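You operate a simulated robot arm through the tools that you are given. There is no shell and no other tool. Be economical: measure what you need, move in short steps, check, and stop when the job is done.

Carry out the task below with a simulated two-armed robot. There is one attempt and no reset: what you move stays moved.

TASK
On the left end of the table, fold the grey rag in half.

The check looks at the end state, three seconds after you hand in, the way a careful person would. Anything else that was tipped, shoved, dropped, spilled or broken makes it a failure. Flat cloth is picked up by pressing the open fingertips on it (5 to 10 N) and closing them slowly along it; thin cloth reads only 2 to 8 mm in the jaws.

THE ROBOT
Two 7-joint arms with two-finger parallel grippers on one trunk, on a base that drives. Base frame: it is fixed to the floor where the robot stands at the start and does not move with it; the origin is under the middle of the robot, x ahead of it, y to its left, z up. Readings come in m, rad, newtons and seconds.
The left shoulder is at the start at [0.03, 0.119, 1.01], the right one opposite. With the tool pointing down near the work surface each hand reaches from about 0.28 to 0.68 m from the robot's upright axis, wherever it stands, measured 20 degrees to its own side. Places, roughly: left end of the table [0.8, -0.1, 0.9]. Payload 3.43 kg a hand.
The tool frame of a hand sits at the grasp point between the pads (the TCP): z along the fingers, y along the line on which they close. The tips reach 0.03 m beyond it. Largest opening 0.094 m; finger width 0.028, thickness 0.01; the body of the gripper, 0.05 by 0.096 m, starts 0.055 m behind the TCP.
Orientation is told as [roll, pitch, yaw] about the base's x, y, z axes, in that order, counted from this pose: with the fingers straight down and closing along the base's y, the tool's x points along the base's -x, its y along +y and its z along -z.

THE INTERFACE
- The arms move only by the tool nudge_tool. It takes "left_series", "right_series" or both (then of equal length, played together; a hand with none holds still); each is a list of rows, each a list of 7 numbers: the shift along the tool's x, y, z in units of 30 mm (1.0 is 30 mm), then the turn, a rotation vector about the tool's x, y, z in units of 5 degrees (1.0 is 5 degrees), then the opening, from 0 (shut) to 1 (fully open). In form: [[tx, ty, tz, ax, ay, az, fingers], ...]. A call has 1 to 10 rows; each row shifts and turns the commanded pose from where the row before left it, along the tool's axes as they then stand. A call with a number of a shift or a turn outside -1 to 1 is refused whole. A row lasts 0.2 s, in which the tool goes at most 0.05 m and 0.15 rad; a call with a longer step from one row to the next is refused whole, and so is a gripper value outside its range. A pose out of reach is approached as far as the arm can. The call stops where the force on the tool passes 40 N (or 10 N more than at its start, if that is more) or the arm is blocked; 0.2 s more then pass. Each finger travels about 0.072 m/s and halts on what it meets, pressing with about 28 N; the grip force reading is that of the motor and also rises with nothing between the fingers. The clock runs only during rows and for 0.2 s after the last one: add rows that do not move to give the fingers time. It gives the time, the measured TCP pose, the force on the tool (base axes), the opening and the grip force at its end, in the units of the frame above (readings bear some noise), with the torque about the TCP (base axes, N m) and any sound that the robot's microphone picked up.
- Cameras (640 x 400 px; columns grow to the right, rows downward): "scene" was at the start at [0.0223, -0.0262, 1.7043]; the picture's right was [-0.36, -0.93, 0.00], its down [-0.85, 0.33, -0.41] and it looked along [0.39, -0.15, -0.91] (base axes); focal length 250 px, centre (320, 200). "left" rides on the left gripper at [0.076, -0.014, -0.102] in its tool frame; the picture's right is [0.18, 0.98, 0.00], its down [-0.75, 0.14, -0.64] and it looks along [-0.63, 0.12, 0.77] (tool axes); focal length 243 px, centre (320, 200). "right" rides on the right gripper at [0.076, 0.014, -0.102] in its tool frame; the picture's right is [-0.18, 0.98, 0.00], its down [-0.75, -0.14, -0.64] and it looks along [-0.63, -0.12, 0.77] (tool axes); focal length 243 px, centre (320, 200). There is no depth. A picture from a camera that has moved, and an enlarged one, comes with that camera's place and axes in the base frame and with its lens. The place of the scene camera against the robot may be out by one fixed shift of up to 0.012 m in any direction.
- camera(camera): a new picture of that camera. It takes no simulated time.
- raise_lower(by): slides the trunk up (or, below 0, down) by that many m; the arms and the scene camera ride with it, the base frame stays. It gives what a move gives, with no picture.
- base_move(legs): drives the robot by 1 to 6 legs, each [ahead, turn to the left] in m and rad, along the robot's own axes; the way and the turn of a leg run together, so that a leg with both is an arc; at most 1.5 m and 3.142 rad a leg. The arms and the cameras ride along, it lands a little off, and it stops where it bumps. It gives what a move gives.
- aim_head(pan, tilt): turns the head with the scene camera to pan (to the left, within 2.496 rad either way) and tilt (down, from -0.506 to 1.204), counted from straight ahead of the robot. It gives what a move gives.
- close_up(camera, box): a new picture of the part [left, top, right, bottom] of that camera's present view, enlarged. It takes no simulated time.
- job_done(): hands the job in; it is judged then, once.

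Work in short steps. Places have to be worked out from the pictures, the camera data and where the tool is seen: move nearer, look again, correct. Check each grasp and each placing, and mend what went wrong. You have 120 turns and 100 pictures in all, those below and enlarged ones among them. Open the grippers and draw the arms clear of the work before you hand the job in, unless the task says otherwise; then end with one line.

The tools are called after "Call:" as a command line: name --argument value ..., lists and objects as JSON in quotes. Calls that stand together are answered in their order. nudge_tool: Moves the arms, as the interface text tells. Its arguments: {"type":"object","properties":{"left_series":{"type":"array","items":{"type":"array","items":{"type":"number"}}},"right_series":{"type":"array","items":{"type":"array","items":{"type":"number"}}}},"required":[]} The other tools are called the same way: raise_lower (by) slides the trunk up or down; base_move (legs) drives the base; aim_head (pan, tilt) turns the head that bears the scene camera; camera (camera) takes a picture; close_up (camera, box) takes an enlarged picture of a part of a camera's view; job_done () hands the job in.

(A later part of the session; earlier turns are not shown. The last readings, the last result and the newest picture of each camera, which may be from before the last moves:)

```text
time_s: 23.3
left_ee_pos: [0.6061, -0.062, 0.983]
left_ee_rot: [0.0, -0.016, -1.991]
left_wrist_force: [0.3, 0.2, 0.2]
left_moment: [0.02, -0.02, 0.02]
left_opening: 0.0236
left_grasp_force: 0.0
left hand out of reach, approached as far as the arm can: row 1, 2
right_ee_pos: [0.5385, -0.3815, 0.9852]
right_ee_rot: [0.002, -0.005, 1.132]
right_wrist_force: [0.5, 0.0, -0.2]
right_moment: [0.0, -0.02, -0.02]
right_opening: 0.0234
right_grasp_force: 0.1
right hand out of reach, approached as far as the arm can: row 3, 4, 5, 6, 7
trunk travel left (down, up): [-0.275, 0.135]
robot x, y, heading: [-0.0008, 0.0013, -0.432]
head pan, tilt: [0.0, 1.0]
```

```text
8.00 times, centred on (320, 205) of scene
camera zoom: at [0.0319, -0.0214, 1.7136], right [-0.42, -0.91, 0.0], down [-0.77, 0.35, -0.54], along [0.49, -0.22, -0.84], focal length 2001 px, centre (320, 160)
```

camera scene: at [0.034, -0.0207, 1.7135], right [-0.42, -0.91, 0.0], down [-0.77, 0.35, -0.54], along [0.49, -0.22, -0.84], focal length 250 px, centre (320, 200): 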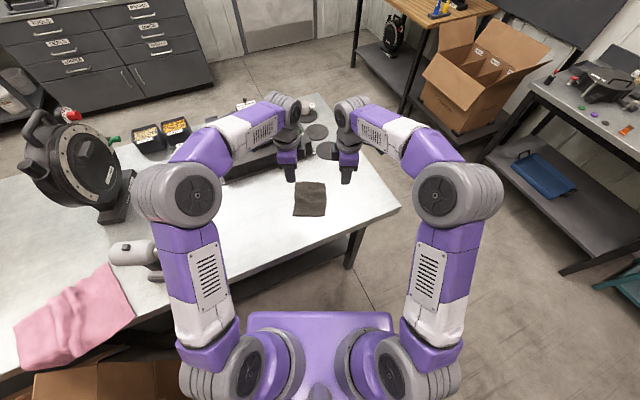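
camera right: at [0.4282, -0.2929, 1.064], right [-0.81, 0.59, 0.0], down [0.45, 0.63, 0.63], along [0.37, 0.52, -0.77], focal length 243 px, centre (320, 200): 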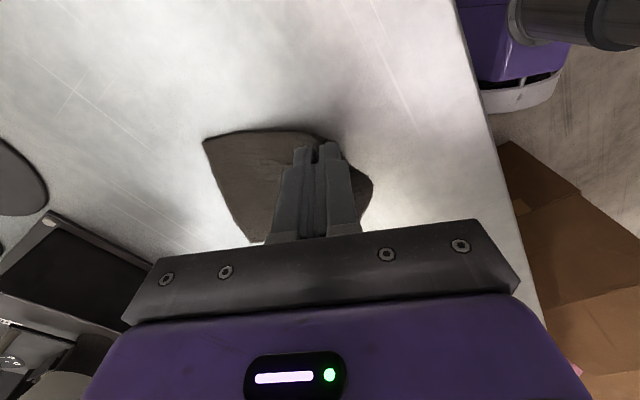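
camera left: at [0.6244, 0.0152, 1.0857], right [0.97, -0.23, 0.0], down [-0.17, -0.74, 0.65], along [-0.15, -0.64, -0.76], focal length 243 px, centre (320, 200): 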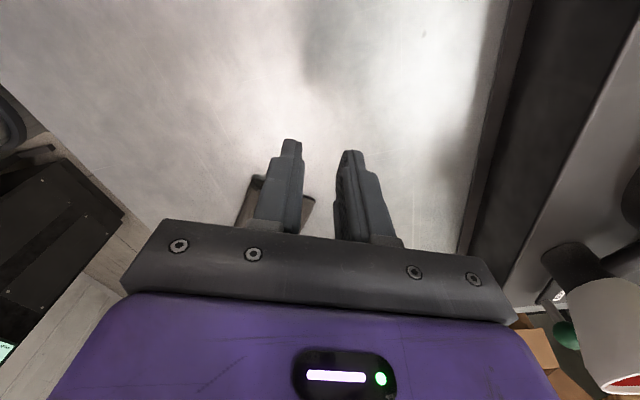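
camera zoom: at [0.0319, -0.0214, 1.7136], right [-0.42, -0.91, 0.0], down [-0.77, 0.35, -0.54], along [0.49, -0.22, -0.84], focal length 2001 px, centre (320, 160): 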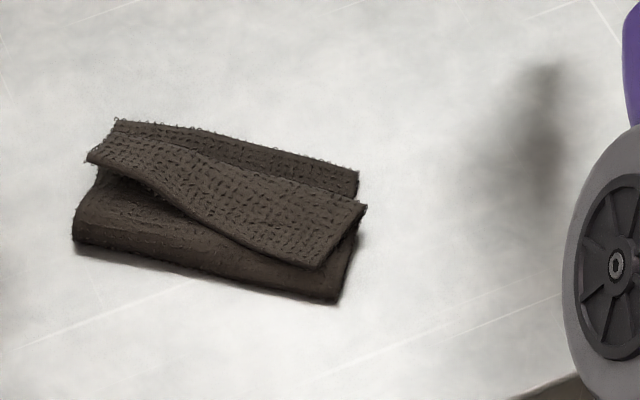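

The upper layer lies in an S, with its hem turned back. I move the hands back, outward and up to get clear views from both hand cameras.

Call:
nudge_tool --right_series '[[0, 0.9, -0.7, 0, 0, 0, 0.15], [0, 0.9, -0.7, 0, 0, 0, 0.15], [0, 0.9, -0.7, 0, 0, 0, 0.15], [0, 0, -0.7, 0, 0, 0, 0.15]]' --left_series '[[0, -0.9, -0.7, 0, 0, 0, 0.15], [0, -0.9, -0.7, 0, 0, 0, 0.15], [0.5, -0.3, -0.7, 0, 0, 0, 0.15], [0.5, 0, -0.7, 0, 0, 0, 0.15]]'

Call:
camera --camera "left"

Call:
camera --camera "right"

```text
time_s: 24.3
left_ee_pos: [0.561, -0.0068, 1.0679]
left_ee_rot: [0.002, -0.016, -1.989]
left_wrist_force: [-0.1, 0.2, 0.4]
left_moment: [0.02, 0.03, -0.02]
left_opening: 0.0143
left_grasp_force: 0.0
right_ee_pos: [0.5308, -0.3706, 1.0792]
right_ee_rot: [0.003, -0.005, 1.132]
right_wrist_force: [-0.7, 0.5, 0.1]
right_moment: [0.0, 0.01, 0.0]
right_opening: 0.0143
right_grasp_force: 0.1
right hand out of reach, approached as far as the arm can: row 1, 2, 3
trunk travel left (down, up): [-0.275, 0.135]
robot x, y, heading: [0.0036, -0.0023, -0.428]
head pan, tilt: [0.0, 1.0]
```

```text
64 pictures are left
camera left: at [0.5791, 0.0694, 1.1705], right [0.97, -0.23, 0.0], down [-0.17, -0.74, 0.65], along [-0.15, -0.64, -0.76], focal length 243 px, centre (320, 200)
```

left: 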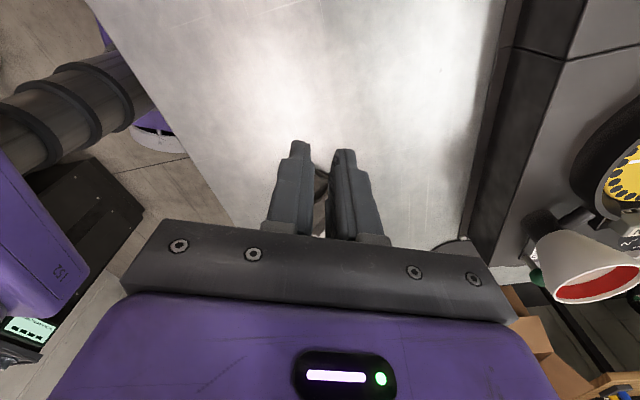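

```text
63 pictures are left
camera right: at [0.4859, -0.4343, 1.182], right [-0.81, 0.58, 0.0], down [0.45, 0.62, 0.65], along [0.38, 0.53, -0.76], focal length 243 px, centre (320, 200)
```

right: 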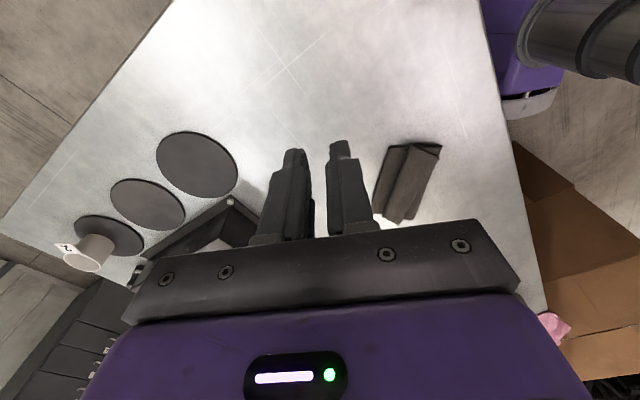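

The right camera sees the rag well; I enlarge it.

Call:
close_up --camera "right" --box '[340, 120, 468, 200]'

Call:
close_up --camera "right" --box '[340, 150, 468, 230]'

```text
5.00 times, centred on (404, 160) of right
camera zoom: at [0.4859, -0.4343, 1.182], right [-0.81, 0.58, 0.0], down [0.45, 0.62, 0.65], along [0.38, 0.53, -0.76], focal length 1213 px, centre (-100, 400)
```

zoom: 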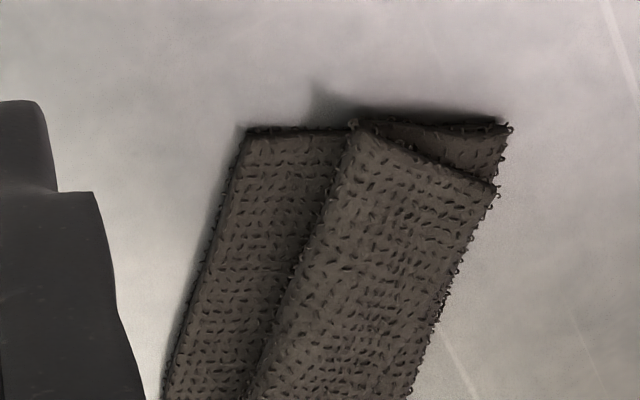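

```text
5.00 times, centred on (404, 190) of right
camera zoom: at [0.4859, -0.4343, 1.182], right [-0.81, 0.58, 0.0], down [0.45, 0.62, 0.65], along [0.38, 0.53, -0.76], focal length 1213 px, centre (-100, 250)
```

zoom: 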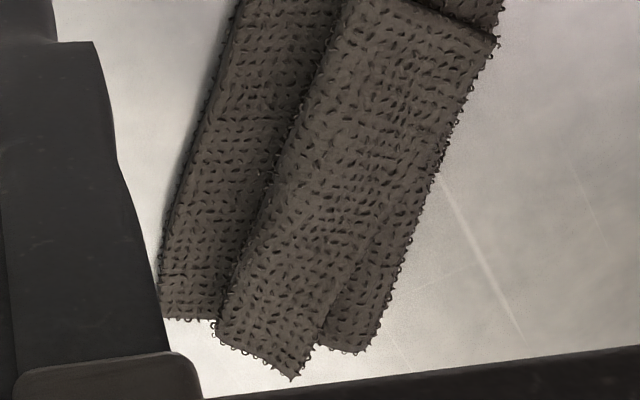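

The rag is now rotated about 13–15°, with the flap edge running from about (0.50, 0.00) to (0.56, 0.11) in robot axes. I plan to grip the flap corners, pull the rag flat again, and refold with a smaller pinch. First I yaw the hands to match and go above the flap.

Call:
nudge_tool --right_series '[[0, 0, 0, 0, 0, 1, 0.13], [0, 0, 0, 0, 0, 1, 0.13], [0, 0, 0, 0, 0, 1, 0.13], [0, 0, 0, 0, 0, 1, 0.13], [-0.36, 0.87, 0.5, 0, 0, 0, 0.13], [-0.36, 0.87, 0.5, 0, 0, 0, 0.13], [-0.36, 0.87, 0.5, 0, 0, 0, 0.13], [-0.36, 0.87, 0.5, 0, 0, 0, 0.13], [-0.36, 0.87, 0.5, 0, 0, 0, 0.13], [-0.36, 0.87, 0.5, 0, 0, 0, 0.13]]' --left_series '[[0, 0, 0, 0, 0, 1, 0.13], [0, 0, 0, 0, 0, 1, 0.13], [0, 0, 0, 0, 0, 1, 0.13], [0, 0, 0, 0, 0, 1, 0.13], [-0.6, 0.51, 0.45, 0, 0, 0, 0.13], [-0.6, 0.51, 0.45, 0, 0, 0, 0.13], [-0.6, 0.51, 0.45, 0, 0, 0, 0.13], [-0.6, 0.51, 0.45, 0, 0, 0, 0.13], [-0.6, 0.51, 0.45, 0, 0, 0, 0.13], [-0.6, 0.51, 0.45, 0, 0, 0, 0.13]]'

Call:
camera --camera "left"

Call:
camera --camera "right"

```text
time_s: 26.5
left_ee_pos: [0.553, -0.1507, 0.9881]
left_ee_rot: [0.005, -0.015, -2.335]
left_wrist_force: [0.3, -0.7, -0.2]
left_moment: [0.0, -0.01, 0.04]
left_opening: 0.0121
left_grasp_force: 0.0
right_ee_pos: [0.4688, -0.2134, 0.9914]
right_ee_rot: [0.003, -0.004, 0.783]
right_wrist_force: [-0.3, 0.2, -0.2]
right_moment: [-0.01, 0.03, 0.01]
right_opening: 0.012
right_grasp_force: 0.1
trunk travel left (down, up): [-0.275, 0.135]
robot x, y, heading: [-0.0023, 0.0004, -0.433]
head pan, tilt: [0.0, 1.0]
```

```text
60 pictures are left
camera left: at [0.5954, -0.0848, 1.0899], right [0.84, -0.55, 0.0], down [-0.42, -0.63, 0.65], along [-0.36, -0.55, -0.76], focal length 243 px, centre (320, 200)
```

left: 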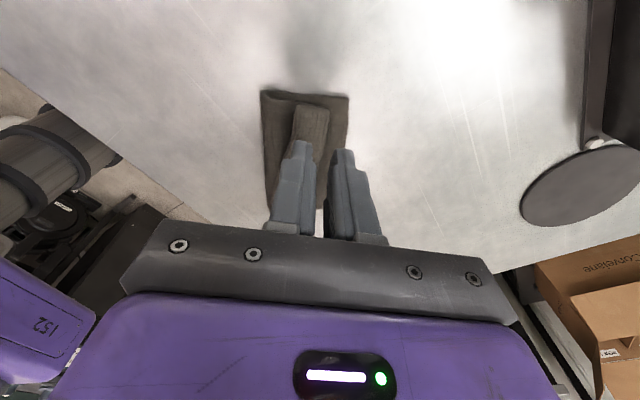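

```text
59 pictures are left
camera right: at [0.4038, -0.2587, 1.0938], right [-0.56, 0.83, 0.0], down [0.63, 0.43, 0.65], along [0.53, 0.37, -0.76], focal length 243 px, centre (320, 200)
```

right: 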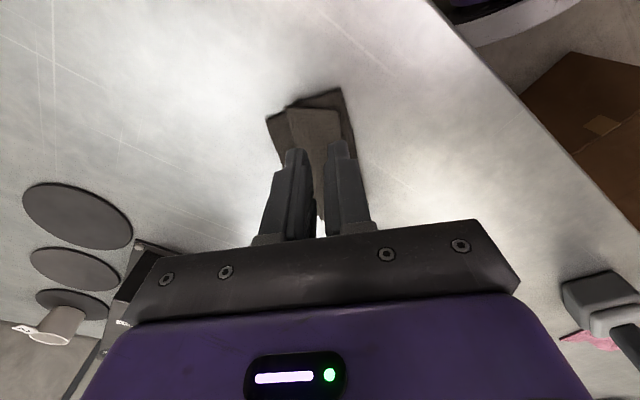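

Call:
close_up --camera "left" --box '[240, 80, 368, 160]'

Call:
close_up --camera "right" --box '[248, 80, 376, 160]'

```text
5.00 times, centred on (304, 120) of left
camera zoom: at [0.5954, -0.0848, 1.0899], right [0.84, -0.55, 0.0], down [-0.42, -0.63, 0.65], along [-0.36, -0.55, -0.76], focal length 1213 px, centre (400, 600)
```

zoom: 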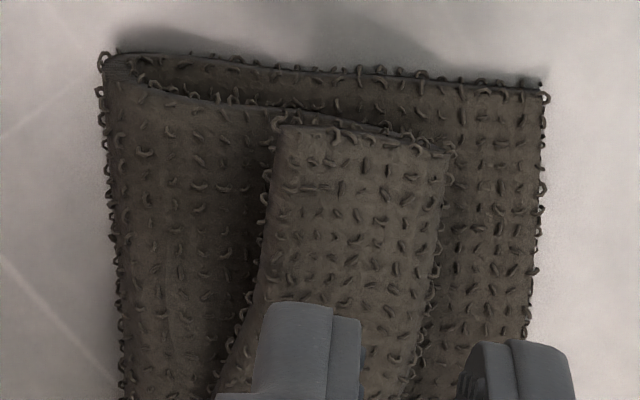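

```text
5.00 times, centred on (312, 120) of right
camera zoom: at [0.4038, -0.2587, 1.0938], right [-0.56, 0.83, 0.0], down [0.63, 0.43, 0.65], along [0.53, 0.37, -0.76], focal length 1213 px, centre (360, 600)
```

zoom: 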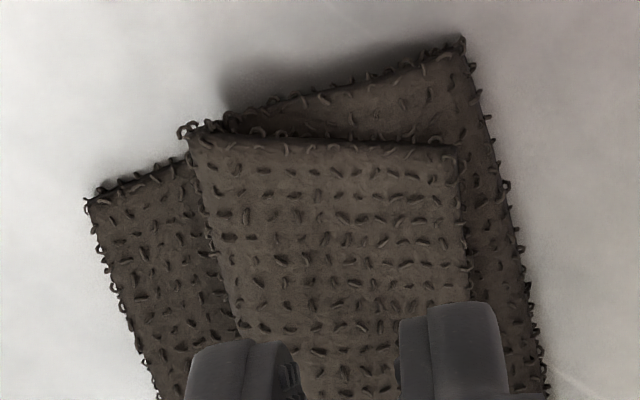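

Good views. The flap edge runs from (0.454, -0.203) to (0.541, -0.132) in base axes. I shift both hands slightly back onto the flap near that edge and come down close.

Call:
nudge_tool --right_series '[[0.06, 0.13, 0, 0, 0, 0, 0.13], [0, 0, 0.7, 0, 0, 0, 0.13], [0, 0, 0.7, 0, 0, 0, 0.13], [0, 0, 0.5, 0, 0, 0, 0.13], [0, 0, 0, 0, 0, 0, 0.13]]' --left_series '[[0.02, -0.26, 0, 0, 0, 0, 0.13], [0, 0, 0.7, 0, 0, 0, 0.13], [0, 0, 0.7, 0, 0, 0, 0.13], [0, 0, 0.4, 0, 0, 0, 0.13], [0, 0, 0, 0, 0, 0, 0.13]]'

Call:
close_up --camera "left" --box '[200, 80, 456, 240]'

Call:
close_up --camera "right" --box '[200, 80, 456, 240]'

```text
time_s: 27.7
left_ee_pos: [0.5481, -0.1453, 0.9336]
left_ee_rot: [0.005, -0.013, -2.337]
left_wrist_force: [-0.1, -0.2, -0.2]
left_moment: [0.01, 0.02, -0.02]
left_opening: 0.0124
left_grasp_force: 0.0
right_ee_pos: [0.4648, -0.2112, 0.9337]
right_ee_rot: [0.002, -0.006, 0.783]
right_wrist_force: [-0.3, -0.1, 0.4]
right_moment: [-0.02, -0.03, 0.03]
right_opening: 0.0121
right_grasp_force: 0.0
trunk travel left (down, up): [-0.275, 0.135]
robot x, y, heading: [-0.0024, 0.0031, -0.428]
head pan, tilt: [0.0, 1.0]
```

```text
2.50 times, centred on (328, 160) of left
camera zoom: at [0.5895, -0.079, 1.0367], right [0.84, -0.55, 0.0], down [-0.42, -0.63, 0.65], along [-0.36, -0.55, -0.76], focal length 606 px, centre (300, 300)
```

zoom: 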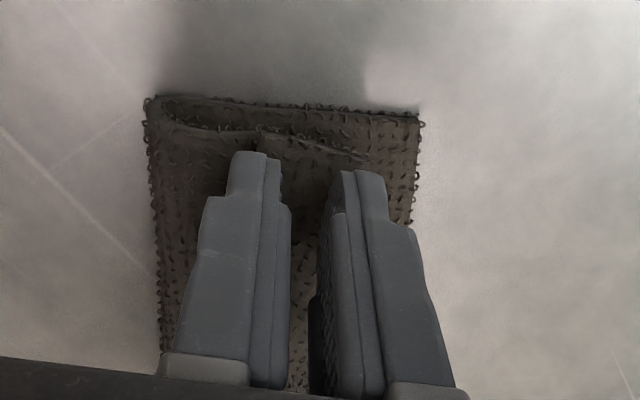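

```text
2.50 times, centred on (328, 160) of right
camera zoom: at [0.4001, -0.256, 1.036], right [-0.56, 0.83, 0.0], down [0.63, 0.43, 0.65], along [0.53, 0.37, -0.76], focal length 606 px, centre (300, 300)
```

zoom: 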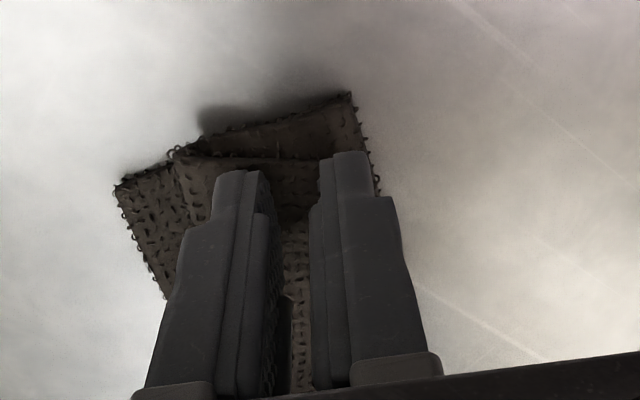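

Fingers sit at the flap edge as planned. I lower gently to contact.

Call:
nudge_tool --right_series '[[0, 0, 0.2, 0, 0, 0, 0.13], [0, 0, 0.15, 0, 0, 0, 0.13], [0, 0, 0, 0, 0, 0, 0.13]]' --left_series '[[0, 0, 0.2, 0, 0, 0, 0.13], [0, 0, 0.15, 0, 0, 0, 0.13], [0, 0, 0, 0, 0, 0, 0.13]]'

```text
time_s: 28.5
left_ee_pos: [0.5467, -0.1454, 0.9238]
left_ee_rot: [0.006, -0.015, -2.337]
left_wrist_force: [0.9, -0.9, 0.0]
left_moment: [-0.01, 0.01, 0.0]
left_opening: 0.0123
left_grasp_force: 0.0
right_ee_pos: [0.4654, -0.2116, 0.924]
right_ee_rot: [0.004, -0.005, 0.786]
right_wrist_force: [0.0, 0.4, 1.3]
right_moment: [-0.01, -0.02, -0.03]
right_opening: 0.0122
right_grasp_force: 0.1
trunk travel left (down, up): [-0.275, 0.135]
robot x, y, heading: [-0.0021, -0.0004, -0.431]
head pan, tilt: [0.0, 1.0]
```

Call:
nudge_tool --right_series '[[0, 0, 0.07, 0, 0, 0, 0.13], [0, 0, 0.0, 0, 0, 0, 0.13]]' --left_series '[[0, 0, 0.1, 0, 0, 0, 0.13], [0, 0, 0.0, 0, 0, 0, 0.13]]'

```text
time_s: 29.1
left_ee_pos: [0.5459, -0.1458, 0.9211]
left_ee_rot: [0.005, -0.015, -2.337]
left_wrist_force: [-0.7, -1.5, 1.6]
left_moment: [0.0, 0.01, -0.02]
left_opening: 0.0122
left_grasp_force: 0.4
right_ee_pos: [0.4646, -0.2105, 0.9213]
right_ee_rot: [0.002, -0.004, 0.783]
right_wrist_force: [0.7, 0.6, 2.3]
right_moment: [0.0, -0.02, 0.0]
right_opening: 0.0121
right_grasp_force: 0.0
trunk travel left (down, up): [-0.275, 0.135]
robot x, y, heading: [-0.0009, -0.0031, -0.43]
head pan, tilt: [0.0, 1.0]
```

Light contact has begun. I press slightly more (about 4–5 N) and close slowly.

Call:
nudge_tool --right_series '[[0, 0, 0.06, 0, 0, 0, 0.13], [0, 0, 0, 0, 0, 0, 0.11], [0, 0, 0, 0, 0, 0, 0.09], [0, 0, 0, 0, 0, 0, 0.07], [0, 0, 0, 0, 0, 0, 0.05], [0, 0, 0, 0, 0, 0, 0.03], [0, 0, 0, 0, 0, 0, 0], [0, 0, 0, 0, 0, 0, 0], [0, 0, 0, 0, 0, 0, 0]]' --left_series '[[0, 0, 0.07, 0, 0, 0, 0.13], [0, 0, 0, 0, 0, 0, 0.11], [0, 0, 0, 0, 0, 0, 0.09], [0, 0, 0, 0, 0, 0, 0.07], [0, 0, 0, 0, 0, 0, 0.05], [0, 0, 0, 0, 0, 0, 0.03], [0, 0, 0, 0, 0, 0, 0], [0, 0, 0, 0, 0, 0, 0], [0, 0, 0, 0, 0, 0, 0]]'

Call:
nudge_tool --right_series '[[0, 0, -0.3, 0, 0, 0, 0], [0, 0, -0.5, 0, 0, 0, 0], [0, 0, -0.5, 0, 0, 0, 0]]' --left_series '[[0, 0, -0.3, 0, 0, 0, 0], [0, 0, -0.5, 0, 0, 0, 0], [0, 0, -0.5, 0, 0, 0, 0]]'

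Call:
close_up --camera "left" --box '[200, 80, 456, 240]'

Call:
close_up --camera "right" --box '[200, 80, 456, 240]'

Call:
close_up --camera "scene" --box '[280, 180, 360, 230]'

```text
time_s: 31.1
left_ee_pos: [0.5457, -0.1449, 0.9188]
left_ee_rot: [0.006, -0.015, -2.338]
left_wrist_force: [-0.8, 0.5, 4.9]
left_moment: [-0.01, 0.02, -0.01]
left_opening: 0.0
left_grasp_force: 27.8
right_ee_pos: [0.4637, -0.2115, 0.9189]
right_ee_rot: [0.004, -0.005, 0.784]
right_wrist_force: [-0.3, -0.1, 5.0]
right_moment: [0.02, -0.06, 0.02]
right_opening: 0.0
right_grasp_force: 28.2
trunk travel left (down, up): [-0.275, 0.135]
robot x, y, heading: [0.0039, 0.0003, -0.432]
head pan, tilt: [0.0, 1.0]
```

```text
time_s: 31.9
left_ee_pos: [0.5466, -0.1437, 0.9589]
left_ee_rot: [0.004, -0.015, -2.337]
left_wrist_force: [-0.1, -0.3, 0.7]
left_moment: [0.02, 0.0, -0.02]
left_opening: 0.0
left_grasp_force: 28.1
right_ee_pos: [0.463, -0.2123, 0.9579]
right_ee_rot: [0.003, -0.005, 0.784]
right_wrist_force: [-0.3, 0.1, -0.1]
right_moment: [0.0, -0.01, 0.03]
right_opening: 0.0
right_grasp_force: 28.4
trunk travel left (down, up): [-0.275, 0.135]
robot x, y, heading: [-0.0027, 0.0001, -0.433]
head pan, tilt: [0.0, 1.0]
```

```text
2.50 times, centred on (328, 160) of left
camera zoom: at [0.59, -0.0783, 1.06], right [0.84, -0.55, 0.0], down [-0.42, -0.63, 0.65], along [-0.36, -0.55, -0.76], focal length 606 px, centre (300, 300)
```

zoom: 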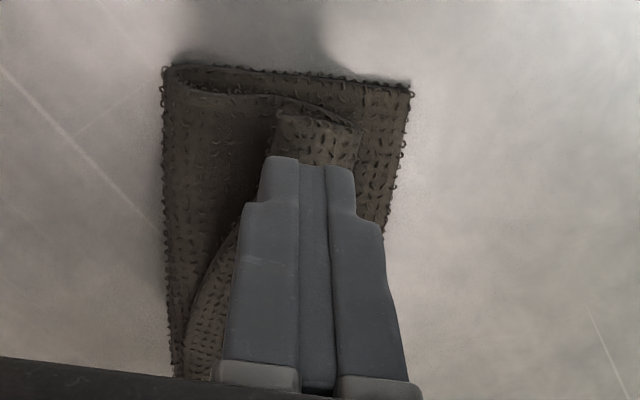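

```text
2.50 times, centred on (328, 160) of right
camera zoom: at [0.3997, -0.2564, 1.0611], right [-0.56, 0.83, 0.0], down [0.63, 0.43, 0.65], along [0.53, 0.37, -0.76], focal length 606 px, centre (300, 300)
```

zoom: 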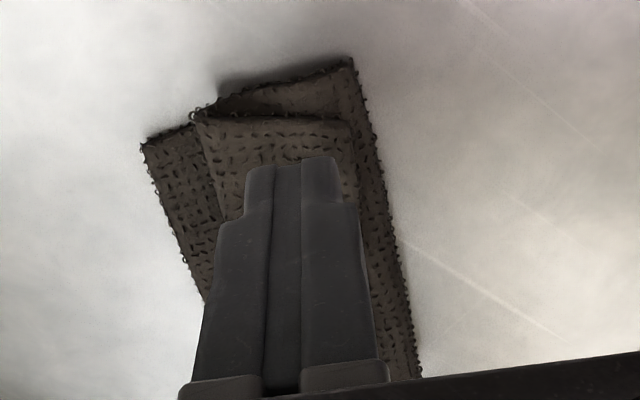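

```text
8.00 times, centred on (320, 205) of scene
camera zoom: at [0.0319, -0.0211, 1.7136], right [-0.42, -0.91, 0.0], down [-0.77, 0.35, -0.54], along [0.49, -0.22, -0.84], focal length 2001 px, centre (320, 160)
```

zoom: 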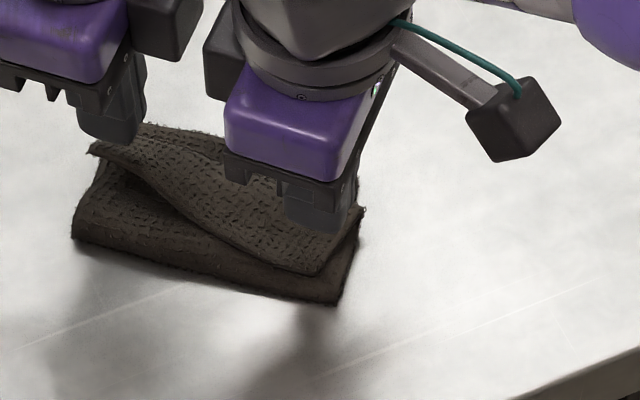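

The jaws closed empty: 12 mm was too little for a pleat. The first grip worked from a 33 mm opening, so I move the left hand clear and retry with the right hand alone on the wide right part of the flap at 27 mm.

Call:
nudge_tool --right_series '[[0, 0, 0, 0, 0, 0, 0.29], [0, 0, 0, 0, 0, 0, 0.29], [-0.45, -0.18, 0, 0, 0, 0, 0.29], [0, 0, 0.6, 0, 0, 0, 0.29], [0, 0, 0.5, 0, 0, 0, 0.29], [0, 0, 0.17, 0, 0, 0, 0.29], [0, 0, 0, 0, 0, 0, 0.29]]' --left_series '[[1, 0, -0.5, 0, 0, 0, 0.3], [1, 0, -0.5, 0, 0, 0, 0.3], [1, 0, -0.5, 0, 0, 0, 0.3], [1, 0, 0, 0, 0, 0, 0.3], [0, 0, 0, 0, 0, 0, 0.3], [0, 0, 0, 0, 0, 0, 0.3], [0, 0, 0, 0, 0, 0, 0.3]]'

Call:
close_up --camera "right" --box '[200, 80, 456, 240]'

Call:
close_up --camera "scene" --box '[280, 180, 360, 230]'

```text
time_s: 33.5
left_ee_pos: [0.6308, -0.0584, 1.001]
left_ee_rot: [0.006, -0.016, -2.336]
left_wrist_force: [-0.1, 0.0, 0.4]
left_moment: [-0.03, -0.01, -0.05]
left_opening: 0.0278
left_grasp_force: 0.0
right_ee_pos: [0.4775, -0.2073, 0.919]
right_ee_rot: [0.005, -0.004, 0.784]
right_wrist_force: [-0.6, -0.9, 3.6]
right_moment: [0.05, 0.02, 0.02]
right_opening: 0.0268
right_grasp_force: 0.1
trunk travel left (down, up): [-0.275, 0.135]
robot x, y, heading: [-0.0017, -0.0004, -0.431]
head pan, tilt: [0.0, 1.0]
```

```text
2.50 times, centred on (328, 160) of right
camera zoom: at [0.4132, -0.2508, 1.0229], right [-0.56, 0.83, 0.0], down [0.63, 0.43, 0.65], along [0.53, 0.37, -0.76], focal length 606 px, centre (300, 300)
```

zoom: 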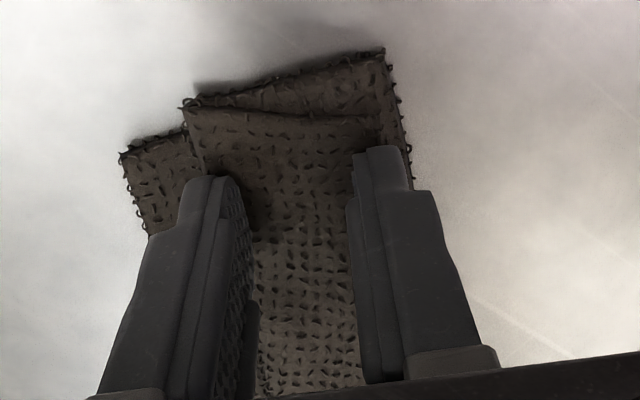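

```text
8.00 times, centred on (320, 205) of scene
camera zoom: at [0.0319, -0.0211, 1.7136], right [-0.42, -0.91, 0.0], down [-0.77, 0.35, -0.54], along [0.49, -0.22, -0.84], focal length 2001 px, centre (320, 160)
```

zoom: 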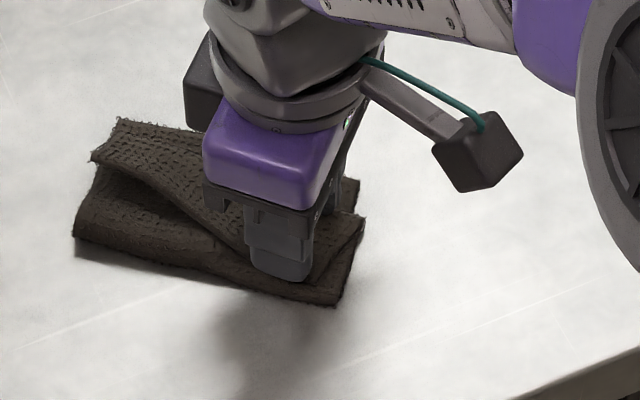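

The fingers straddle the flap, near finger at its edge and far finger on it, at 3.6 N. I press a bit more, close slowly and lift.

Call:
nudge_tool --right_series '[[0, 0, 0.08, 0, 0, 0, 0.28], [0, 0, 0, 0, 0, 0, 0.25], [0, 0, 0, 0, 0, 0, 0.22], [0, 0, 0, 0, 0, 0, 0.19], [0, 0, 0, 0, 0, 0, 0.15], [0, 0, 0, 0, 0, 0, 0.11], [0, 0, 0, 0, 0, 0, 0.07], [0, 0, 0, 0, 0, 0, 0.03], [0, 0, 0, 0, 0, 0, 0], [0, 0, 0, 0, 0, 0, 0]]'

Call:
nudge_tool --right_series '[[0, 0, -0.3, 0, 0, 0, 0], [0, 0, -0.5, 0, 0, 0, 0], [0, 0, -0.4, 0, 0, 0, 0]]'

Call:
close_up --camera "right" --box '[200, 80, 456, 240]'

Call:
close_up --camera "scene" --box '[280, 180, 360, 230]'

```text
time_s: 35.7
left_ee_pos: [0.63, -0.0573, 1.002]
left_ee_rot: [0.004, -0.012, -2.338]
left_wrist_force: [-0.1, 0.1, -0.4]
left_moment: [-0.04, -0.02, 0.03]
left_opening: 0.0284
left_grasp_force: 0.0
right_ee_pos: [0.4774, -0.2063, 0.9179]
right_ee_rot: [0.002, -0.003, 0.783]
right_wrist_force: [0.3, 0.1, 15.2]
right_moment: [0.02, -0.04, 0.01]
right_opening: 0.0
right_grasp_force: 27.5
trunk travel left (down, up): [-0.275, 0.135]
robot x, y, heading: [0.0003, -0.0012, -0.425]
head pan, tilt: [0.0, 1.0]
```

```text
time_s: 36.5
left_ee_pos: [0.6308, -0.0578, 1.0004]
left_ee_rot: [0.004, -0.016, -2.338]
left_wrist_force: [0.7, 0.9, 0.2]
left_moment: [0.02, 0.01, 0.03]
left_opening: 0.0282
left_grasp_force: 0.0
right_ee_pos: [0.4775, -0.206, 0.9529]
right_ee_rot: [0.004, -0.004, 0.782]
right_wrist_force: [0.1, 0.1, 0.4]
right_moment: [0.01, -0.02, -0.01]
right_opening: 0.0001
right_grasp_force: 28.2
trunk travel left (down, up): [-0.275, 0.135]
robot x, y, heading: [-0.001, 0.0023, -0.429]
head pan, tilt: [0.0, 1.0]
```

```text
2.50 times, centred on (328, 160) of right
camera zoom: at [0.4135, -0.2508, 1.0561], right [-0.56, 0.83, 0.01], down [0.63, 0.43, 0.64], along [0.53, 0.37, -0.76], focal length 606 px, centre (300, 300)
```

zoom: 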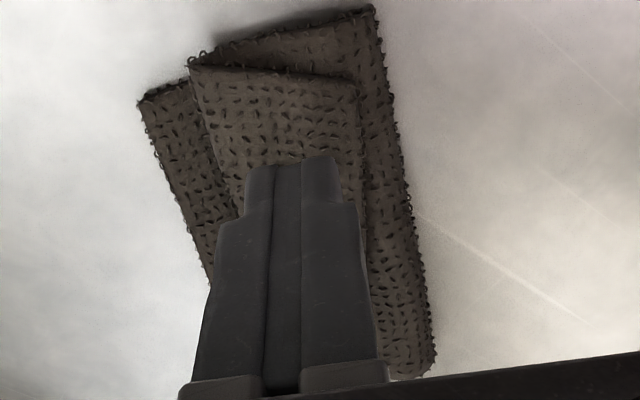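

```text
8.00 times, centred on (320, 205) of scene
camera zoom: at [0.0323, -0.0212, 1.7136], right [-0.42, -0.91, 0.0], down [-0.77, 0.35, -0.54], along [0.49, -0.22, -0.84], focal length 2001 px, centre (320, 160)
```

zoom: 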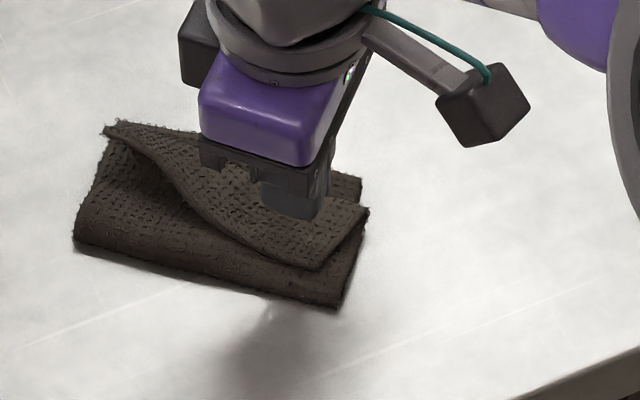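

The grip slipped, because cloth on cloth doesn't pleat. The flap does slide under pressure, though, so I'll unroll it by pressing the closed fingertips near its edge and dragging forward towards the far right corner.

Call:
nudge_tool --right_series '[[0.1, 0.25, 0, 0, 0, 0, 0], [0, 0, 0.7, 0, 0, 0, 0], [0, 0, 0.45, 0, 0, 0, 0], [0, 0, 0, 0, 0, 0, 0]]'

```text
time_s: 37.5
left_ee_pos: [0.6299, -0.0583, 1.001]
left_ee_rot: [0.006, -0.015, -2.337]
left_wrist_force: [0.3, -0.9, -0.1]
left_moment: [0.04, -0.02, -0.01]
left_opening: 0.0282
left_grasp_force: 0.2
right_ee_pos: [0.4714, -0.2021, 0.9199]
right_ee_rot: [0.002, -0.008, 0.783]
right_wrist_force: [-0.7, -0.1, 6.3]
right_moment: [0.01, 0.0, -0.01]
right_opening: 0.0
right_grasp_force: 27.5
trunk travel left (down, up): [-0.275, 0.135]
robot x, y, heading: [-0.0, -0.0001, -0.435]
head pan, tilt: [0.0, 1.0]
```

Call:
nudge_tool --right_series '[[0, -0.25, 0, 0, 0, 0, 0], [0, -0.25, 0, 0, 0, 0, 0], [0, -0.25, 0.02, 0, 0, 0, 0], [0, -0.25, 0.02, 0, 0, 0, 0], [0, 0, 0, 0, 0, 0, 0]]'

Call:
close_up --camera "right" --box '[200, 80, 456, 240]'

Call:
close_up --camera "scene" --box '[280, 180, 360, 230]'

```text
time_s: 38.7
left_ee_pos: [0.6301, -0.0569, 1.0012]
left_ee_rot: [0.005, -0.014, -2.336]
left_wrist_force: [0.1, 0.2, -0.1]
left_moment: [-0.01, -0.02, 0.01]
left_opening: 0.0281
left_grasp_force: 0.1
right_ee_pos: [0.4914, -0.2242, 0.9192]
right_ee_rot: [0.004, -0.005, 0.782]
right_wrist_force: [-1.1, 1.5, 12.4]
right_moment: [0.04, 0.03, 0.01]
right_opening: 0.0
right_grasp_force: 27.9
trunk travel left (down, up): [-0.275, 0.135]
robot x, y, heading: [-0.0003, -0.0025, -0.431]
head pan, tilt: [0.0, 1.0]
```

```text
2.50 times, centred on (328, 160) of right
camera zoom: at [0.427, -0.268, 1.021], right [-0.56, 0.83, 0.0], down [0.63, 0.43, 0.65], along [0.53, 0.37, -0.76], focal length 606 px, centre (300, 300)
```

zoom: 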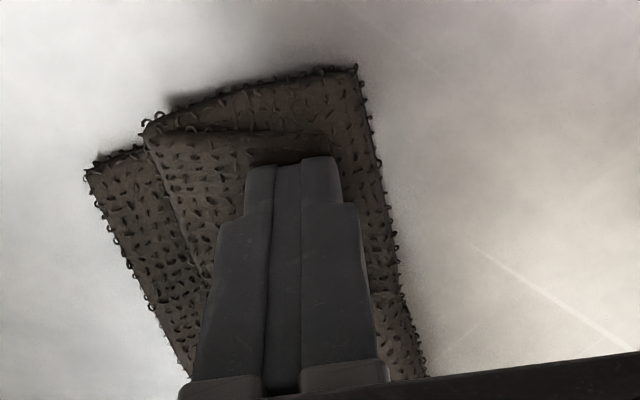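

```text
8.00 times, centred on (320, 205) of scene
camera zoom: at [0.0309, -0.0202, 1.7137], right [-0.42, -0.91, 0.0], down [-0.76, 0.35, -0.54], along [0.49, -0.23, -0.84], focal length 2001 px, centre (320, 160)
```

zoom: 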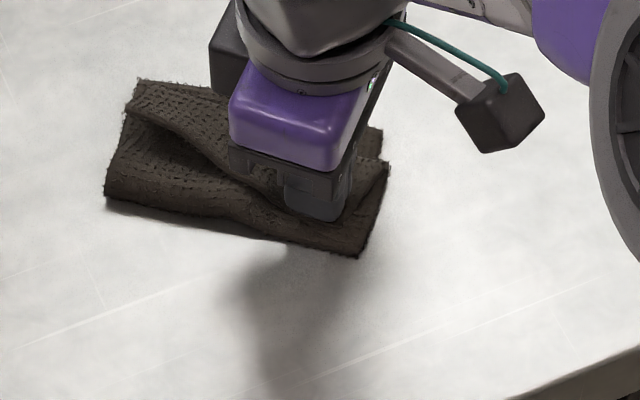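

The whole rag slid as one piece, so cloth-on-cloth friction is high. I'll instead push the flap's free edge forward with closed fingertips from behind. First I lift away and look again.

Call:
nudge_tool --right_series '[[0, 0, -0.5, 0, 0, 0, 0], [0.5, 0, -0.8, 0, 0, 0, 0], [0.8, 0.2, -0.8, 0, 0, 0, 0], [0.8, 0.2, 0, 0, 0, 0, 0], [0.5, 0, 0, 0, 0, 0, 0]]'

Call:
close_up --camera "right" --box '[200, 40, 456, 200]'

Call:
close_up --camera "scene" --box '[280, 170, 360, 220]'

Call:
camera --camera "left"

```text
time_s: 39.9
left_ee_pos: [0.6312, -0.0587, 0.9999]
left_ee_rot: [0.004, -0.012, -2.338]
left_wrist_force: [0.2, -0.5, -0.1]
left_moment: [0.02, -0.03, 0.02]
left_opening: 0.028
left_grasp_force: 0.1
right_ee_pos: [0.4271, -0.2711, 0.9793]
right_ee_rot: [0.004, -0.006, 0.782]
right_wrist_force: [-0.1, 0.0, 0.9]
right_moment: [0.05, -0.01, -0.03]
right_opening: 0.0001
right_grasp_force: 27.9
trunk travel left (down, up): [-0.275, 0.135]
robot x, y, heading: [-0.0002, -0.0006, -0.427]
head pan, tilt: [0.0, 1.0]
```

```text
2.50 times, centred on (328, 120) of right
camera zoom: at [0.3633, -0.3163, 1.0834], right [-0.56, 0.83, 0.0], down [0.63, 0.43, 0.65], along [0.53, 0.37, -0.76], focal length 606 px, centre (300, 400)
```

zoom: 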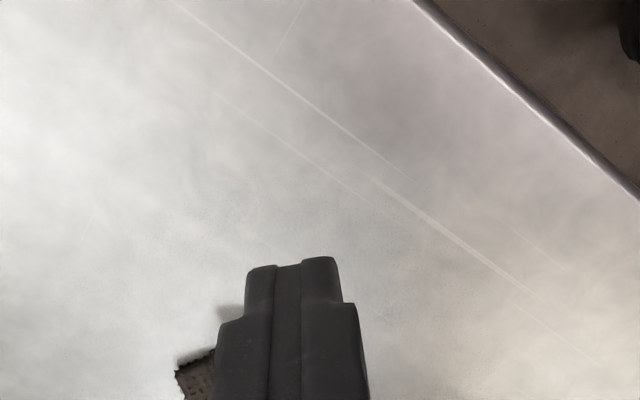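

```text
8.00 times, centred on (320, 195) of scene
camera zoom: at [0.032, -0.0214, 1.7136], right [-0.42, -0.91, 0.0], down [-0.77, 0.35, -0.54], along [0.49, -0.22, -0.84], focal length 2001 px, centre (320, 240)
```

zoom: 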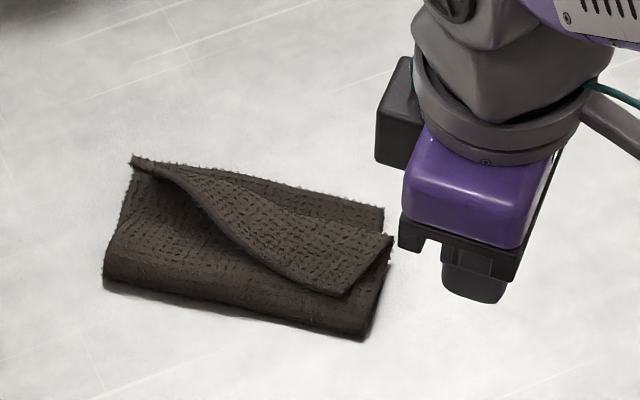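

```text
43 pictures are left
camera left: at [0.6737, 0.0078, 1.1031], right [0.84, -0.55, 0.0], down [-0.42, -0.63, 0.65], along [-0.36, -0.55, -0.76], focal length 243 px, centre (320, 200)
```

left: 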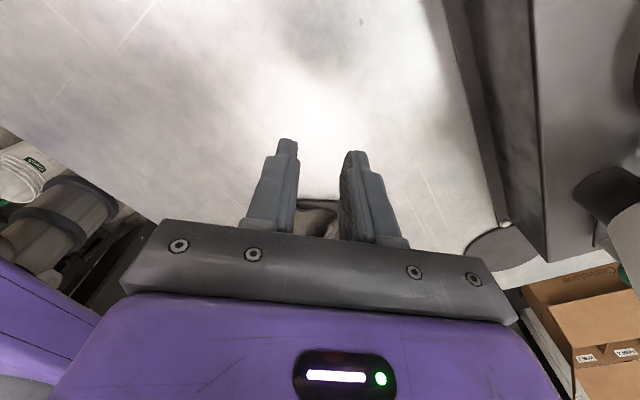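

The left side has mostly unrolled; only a triangular flap at the right corner is still turned back. I put the right hand's closed fingers behind its edge, at the height of the layer below.

Call:
nudge_tool --right_series '[[-0.8, 0.2, 0, 0, 0, 0, 0], [-0.8, 0.2, 0, 0, 0, 0, 0], [-0.8, 0.2, 0, 0, 0, 0, 0], [0, 0, 0.8, 0, 0, 0, 0], [0, 0, 0.7, 0, 0, 0, 0], [0, 0, 0.45, 0, 0, 0, 0], [0, 0, 0, 0, 0, 0, 0]]'

Call:
close_up --camera "right" --box '[200, 80, 456, 240]'

```text
time_s: 41.5
left_ee_pos: [0.6305, -0.0577, 1.0002]
left_ee_rot: [0.005, -0.017, -2.337]
left_wrist_force: [-0.7, -0.8, 0.3]
left_moment: [-0.02, 0.02, -0.05]
left_opening: 0.028
left_grasp_force: 0.1
right_ee_pos: [0.4662, -0.2072, 0.9212]
right_ee_rot: [0.003, -0.005, 0.783]
right_wrist_force: [-0.7, -0.5, 0.0]
right_moment: [0.02, -0.01, 0.0]
right_opening: 0.0
right_grasp_force: 28.4
trunk travel left (down, up): [-0.275, 0.135]
robot x, y, heading: [0.0012, 0.0013, -0.431]
head pan, tilt: [0.0, 1.0]
```

```text
2.50 times, centred on (328, 160) of right
camera zoom: at [0.4016, -0.2512, 1.0244], right [-0.56, 0.83, 0.0], down [0.63, 0.43, 0.65], along [0.53, 0.37, -0.76], focal length 606 px, centre (300, 300)
```

zoom: 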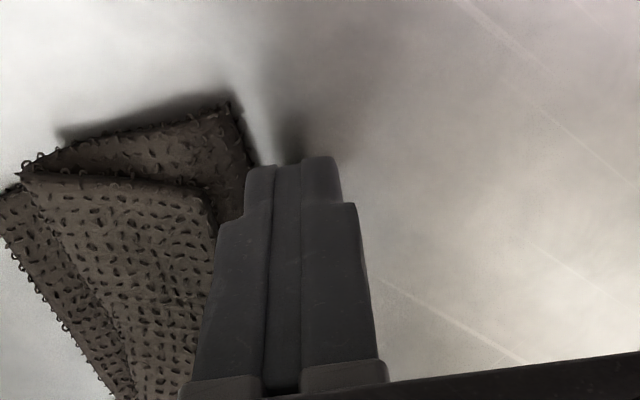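

The flap corner is about 2 cm ahead of the fingertips. I lower onto the second layer lightly and push forward.

Call:
nudge_tool --right_series '[[-0.1, -0.2, 0.05, 0, 0, 0, 0], [0, -0.1, 0.04, 0, 0, 0, 0], [0, 0, 0, 0, 0, 0, 0]]'

```text
time_s: 42.3
left_ee_pos: [0.6306, -0.0576, 1.0009]
left_ee_rot: [0.005, -0.017, -2.337]
left_wrist_force: [-0.2, -0.3, 0.3]
left_moment: [-0.01, 0.02, -0.02]
left_opening: 0.0282
left_grasp_force: 0.0
right_ee_pos: [0.4751, -0.2111, 0.9196]
right_ee_rot: [0.003, -0.005, 0.782]
right_wrist_force: [-0.2, 0.6, -0.4]
right_moment: [0.0, 0.02, 0.0]
right_opening: 0.0
right_grasp_force: 28.2
trunk travel left (down, up): [-0.275, 0.135]
robot x, y, heading: [-0.0045, -0.0007, -0.431]
head pan, tilt: [0.0, 1.0]
```

Call:
nudge_tool --right_series '[[0, 0, 0.06, 0, 0, 0, 0], [0, -0.25, 0, 0, 0, 0, 0], [0, -0.25, 0, 0, 0, 0, 0], [0, -0.25, 0, 0, 0, 0, 0], [0, -0.25, 0, 0, 0, 0, 0], [0, -0.25, 0, 0, 0, 0, 0], [0, 0, 0, 0, 0, 0, 0]]'

Call:
close_up --camera "right" --box '[200, 80, 456, 240]'

```text
time_s: 43.9
left_ee_pos: [0.6315, -0.0589, 1.0004]
left_ee_rot: [0.006, -0.016, -2.337]
left_wrist_force: [-0.1, 0.4, 0.3]
left_moment: [-0.02, -0.02, 0.0]
left_opening: 0.0283
left_grasp_force: 0.1
right_ee_pos: [0.5014, -0.2373, 0.917]
right_ee_rot: [0.004, -0.006, 0.781]
right_wrist_force: [-0.7, -0.6, -1.6]
right_moment: [0.01, 0.01, 0.0]
right_opening: 0.0
right_grasp_force: 28.0
trunk travel left (down, up): [-0.275, 0.135]
robot x, y, heading: [0.0024, 0.0009, -0.43]
head pan, tilt: [0.0, 1.0]
```

```text
2.50 times, centred on (328, 160) of right
camera zoom: at [0.4369, -0.2824, 1.0205], right [-0.56, 0.83, 0.01], down [0.63, 0.43, 0.65], along [0.53, 0.37, -0.76], focal length 606 px, centre (300, 300)
```

zoom: 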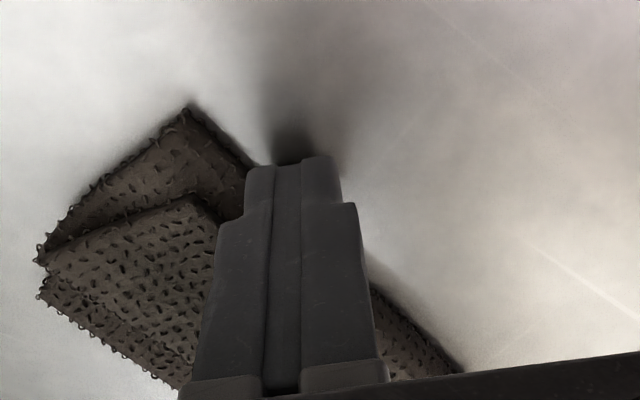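

The rag slid and turned as one piece again. Pinching works only on cloth lying directly on the table, so I'll grab the exposed single layer at the far right corner and lift it all off so that it hangs and unfolds. I back off and look.

Call:
nudge_tool --right_series '[[0, 0, -0.6, 0, 0, 0, 0.2], [0.6, 0, -0.8, 0, 0, 0, 0.2], [0.9, 0, -0.8, 0, 0, 0, 0.2], [0.9, 0, 0, 0, 0, 0, 0.2]]'

Call:
close_up --camera "scene" --box '[280, 160, 360, 210]'

```text
time_s: 44.9
left_ee_pos: [0.6312, -0.058, 1.0009]
left_ee_rot: [0.004, -0.014, -2.338]
left_wrist_force: [-0.5, 0.2, 0.4]
left_moment: [0.04, 0.02, 0.0]
left_opening: 0.0281
left_grasp_force: 0.0
right_ee_pos: [0.4505, -0.2885, 0.9841]
right_ee_rot: [0.005, -0.005, 0.781]
right_wrist_force: [0.7, -0.1, 0.0]
right_moment: [-0.03, 0.0, 0.0]
right_opening: 0.0188
right_grasp_force: 0.1
trunk travel left (down, up): [-0.275, 0.135]
robot x, y, heading: [0.0007, -0.0028, -0.426]
head pan, tilt: [0.0, 1.0]
```

```text
8.00 times, centred on (320, 185) of scene
camera zoom: at [0.0319, -0.0219, 1.7136], right [-0.42, -0.91, 0.0], down [-0.77, 0.35, -0.54], along [0.49, -0.22, -0.84], focal length 2001 px, centre (320, 320)
```

zoom: 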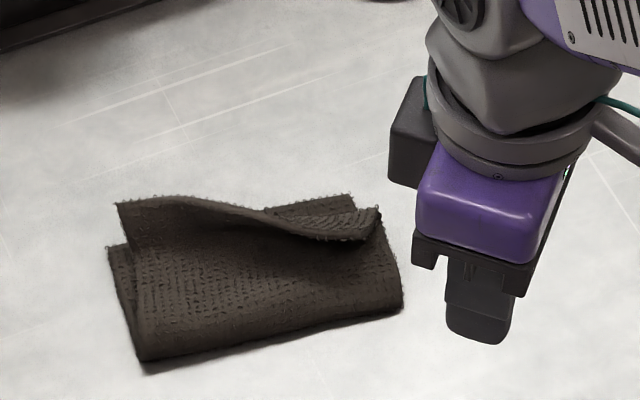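

The push did work: the upper layer is now mostly forward, leaving just a curl at the right corner and about 2 cm overhang at the left. To get more reach I drive 5 cm forward, squaring the right hand with the robot.

Call:
base_move --legs '[[0.05, 0]]'

Call:
nudge_tool --right_series '[[0, 0, 0, 0, 0, -1, 0], [0, 0, 0, 0, 0, -1, 0], [0, 0, 0, 0, 0, -1, 0], [0, 0, 0, 0, 0, -1, 0]]'

Call:
close_up --camera "scene" --box '[272, 170, 368, 230]'

```text
time_s: 45.8
left_ee_pos: [0.6764, -0.0781, 1.0009]
left_ee_rot: [0.003, -0.014, -2.337]
left_wrist_force: [1.0, -0.9, -0.5]
left_moment: [0.0, 0.04, 0.04]
left_opening: 0.028
left_grasp_force: 0.1
right_ee_pos: [0.497, -0.3091, 0.9823]
right_ee_rot: [0.006, -0.006, 0.784]
right_wrist_force: [0.1, -0.3, 0.7]
right_moment: [0.02, 0.02, 0.0]
right_opening: 0.0187
right_grasp_force: 0.1
trunk travel left (down, up): [-0.275, 0.135]
robot x, y, heading: [0.0426, -0.0208, -0.427]
head pan, tilt: [0.0, 1.0]
```

```text
time_s: 46.8
left_ee_pos: [0.6752, -0.0778, 1.001]
left_ee_rot: [0.005, -0.017, -2.335]
left_wrist_force: [-0.4, 0.9, -0.9]
left_moment: [0.02, -0.03, 0.0]
left_opening: 0.0282
left_grasp_force: 0.0
right_ee_pos: [0.4956, -0.3096, 0.9841]
right_ee_rot: [0.001, -0.006, 1.134]
right_wrist_force: [-0.7, -0.1, 0.1]
right_moment: [-0.02, -0.04, 0.01]
right_opening: 0.0
right_grasp_force: 27.7
trunk travel left (down, up): [-0.275, 0.135]
robot x, y, heading: [0.045, -0.0244, -0.433]
head pan, tilt: [0.0, 1.0]
```

```text
6.67 times, centred on (320, 200) of scene
camera zoom: at [0.0773, -0.0417, 1.7136], right [-0.42, -0.91, 0.0], down [-0.77, 0.35, -0.54], along [0.49, -0.22, -0.84], focal length 1667 px, centre (320, 200)
```

zoom: 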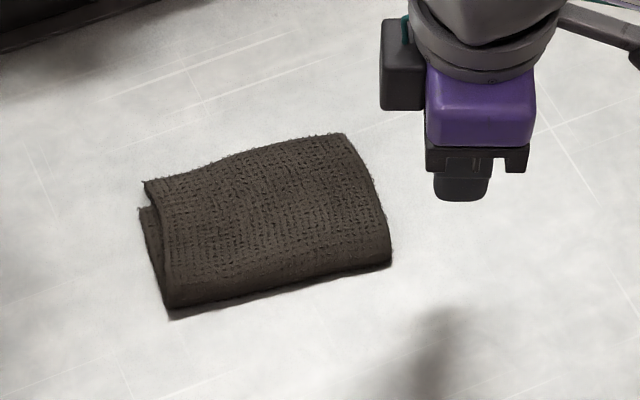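

The curl has relaxed by itself and the rag now lies folded: lower half about 71 mm, upper about 88 mm, sides aligned and no turned-back hem. I open both grippers, draw the arms up and away, and verify.

Call:
nudge_tool --right_series '[[0.5, 0.5, -1, 0, 0, 0, 0.3], [1, 0.8, -1, 0, 0, 0, 0.8], [1, 0.8, -1, 0, 0, 0, 1], [1, 0.8, -0.5, 0, 0, 0, 1], [1, 0.8, 0, 0, 0, 0, 1], [0, 0, 0, 0, 0, 0, 1]]' --left_series '[[0, 0, -1, 0, 0, 0, 0.5], [0, -0.6, -1, 0, 0, 0, 0.8], [0, -0.9, -1, 0, 0, 0, 1], [0, -0.9, -0.5, 0, 0, 0, 1], [0, -0.5, 0, 0, 0, 0, 1], [0, 0, 0, 0, 0, 0, 1]]'

Call:
camera --camera "scene"

Call:
close_up --camera "scene" --box '[280, 170, 376, 230]'

Call:
camera --camera "right"

```text
time_s: 48.2
left_ee_pos: [0.613, -0.0174, 1.1062]
left_ee_rot: [0.004, -0.015, -2.337]
left_wrist_force: [-1.1, 0.4, 0.2]
left_moment: [-0.01, -0.01, 0.0]
left_opening: 0.0942
left_grasp_force: 0.0
right_ee_pos: [0.3391, -0.385, 1.0876]
right_ee_rot: [0.003, -0.006, 1.131]
right_wrist_force: [0.0, 0.5, -0.5]
right_moment: [0.01, 0.01, 0.01]
right_opening: 0.0937
right_grasp_force: 0.0
trunk travel left (down, up): [-0.275, 0.135]
robot x, y, heading: [0.043, -0.0193, -0.429]
head pan, tilt: [0.0, 1.0]
```

```text
38 pictures are left
camera scene: at [0.078, -0.0414, 1.7135], right [-0.42, -0.91, 0.0], down [-0.77, 0.35, -0.54], along [0.49, -0.22, -0.84], focal length 250 px, centre (320, 200)
```

scene: 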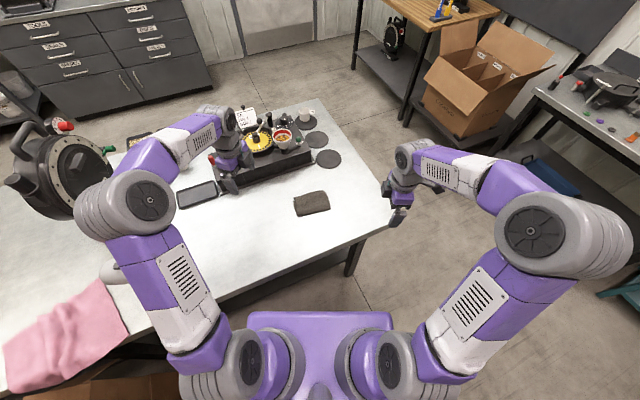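

```text
6.67 times, centred on (328, 200) of scene
camera zoom: at [0.078, -0.0414, 1.7135], right [-0.42, -0.91, 0.0], down [-0.77, 0.35, -0.54], along [0.49, -0.22, -0.84], focal length 1667 px, centre (267, 200)
```

zoom: 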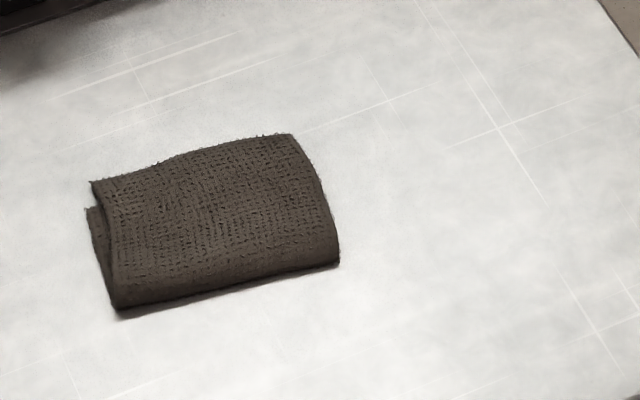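

```text
36 pictures are left
camera right: at [0.2934, -0.4482, 1.1906], right [-0.81, 0.58, 0.0], down [0.45, 0.62, 0.65], along [0.37, 0.53, -0.76], focal length 243 px, centre (320, 200)
```

right: 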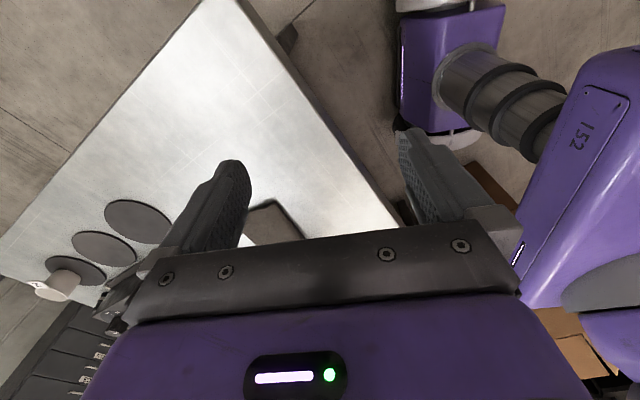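

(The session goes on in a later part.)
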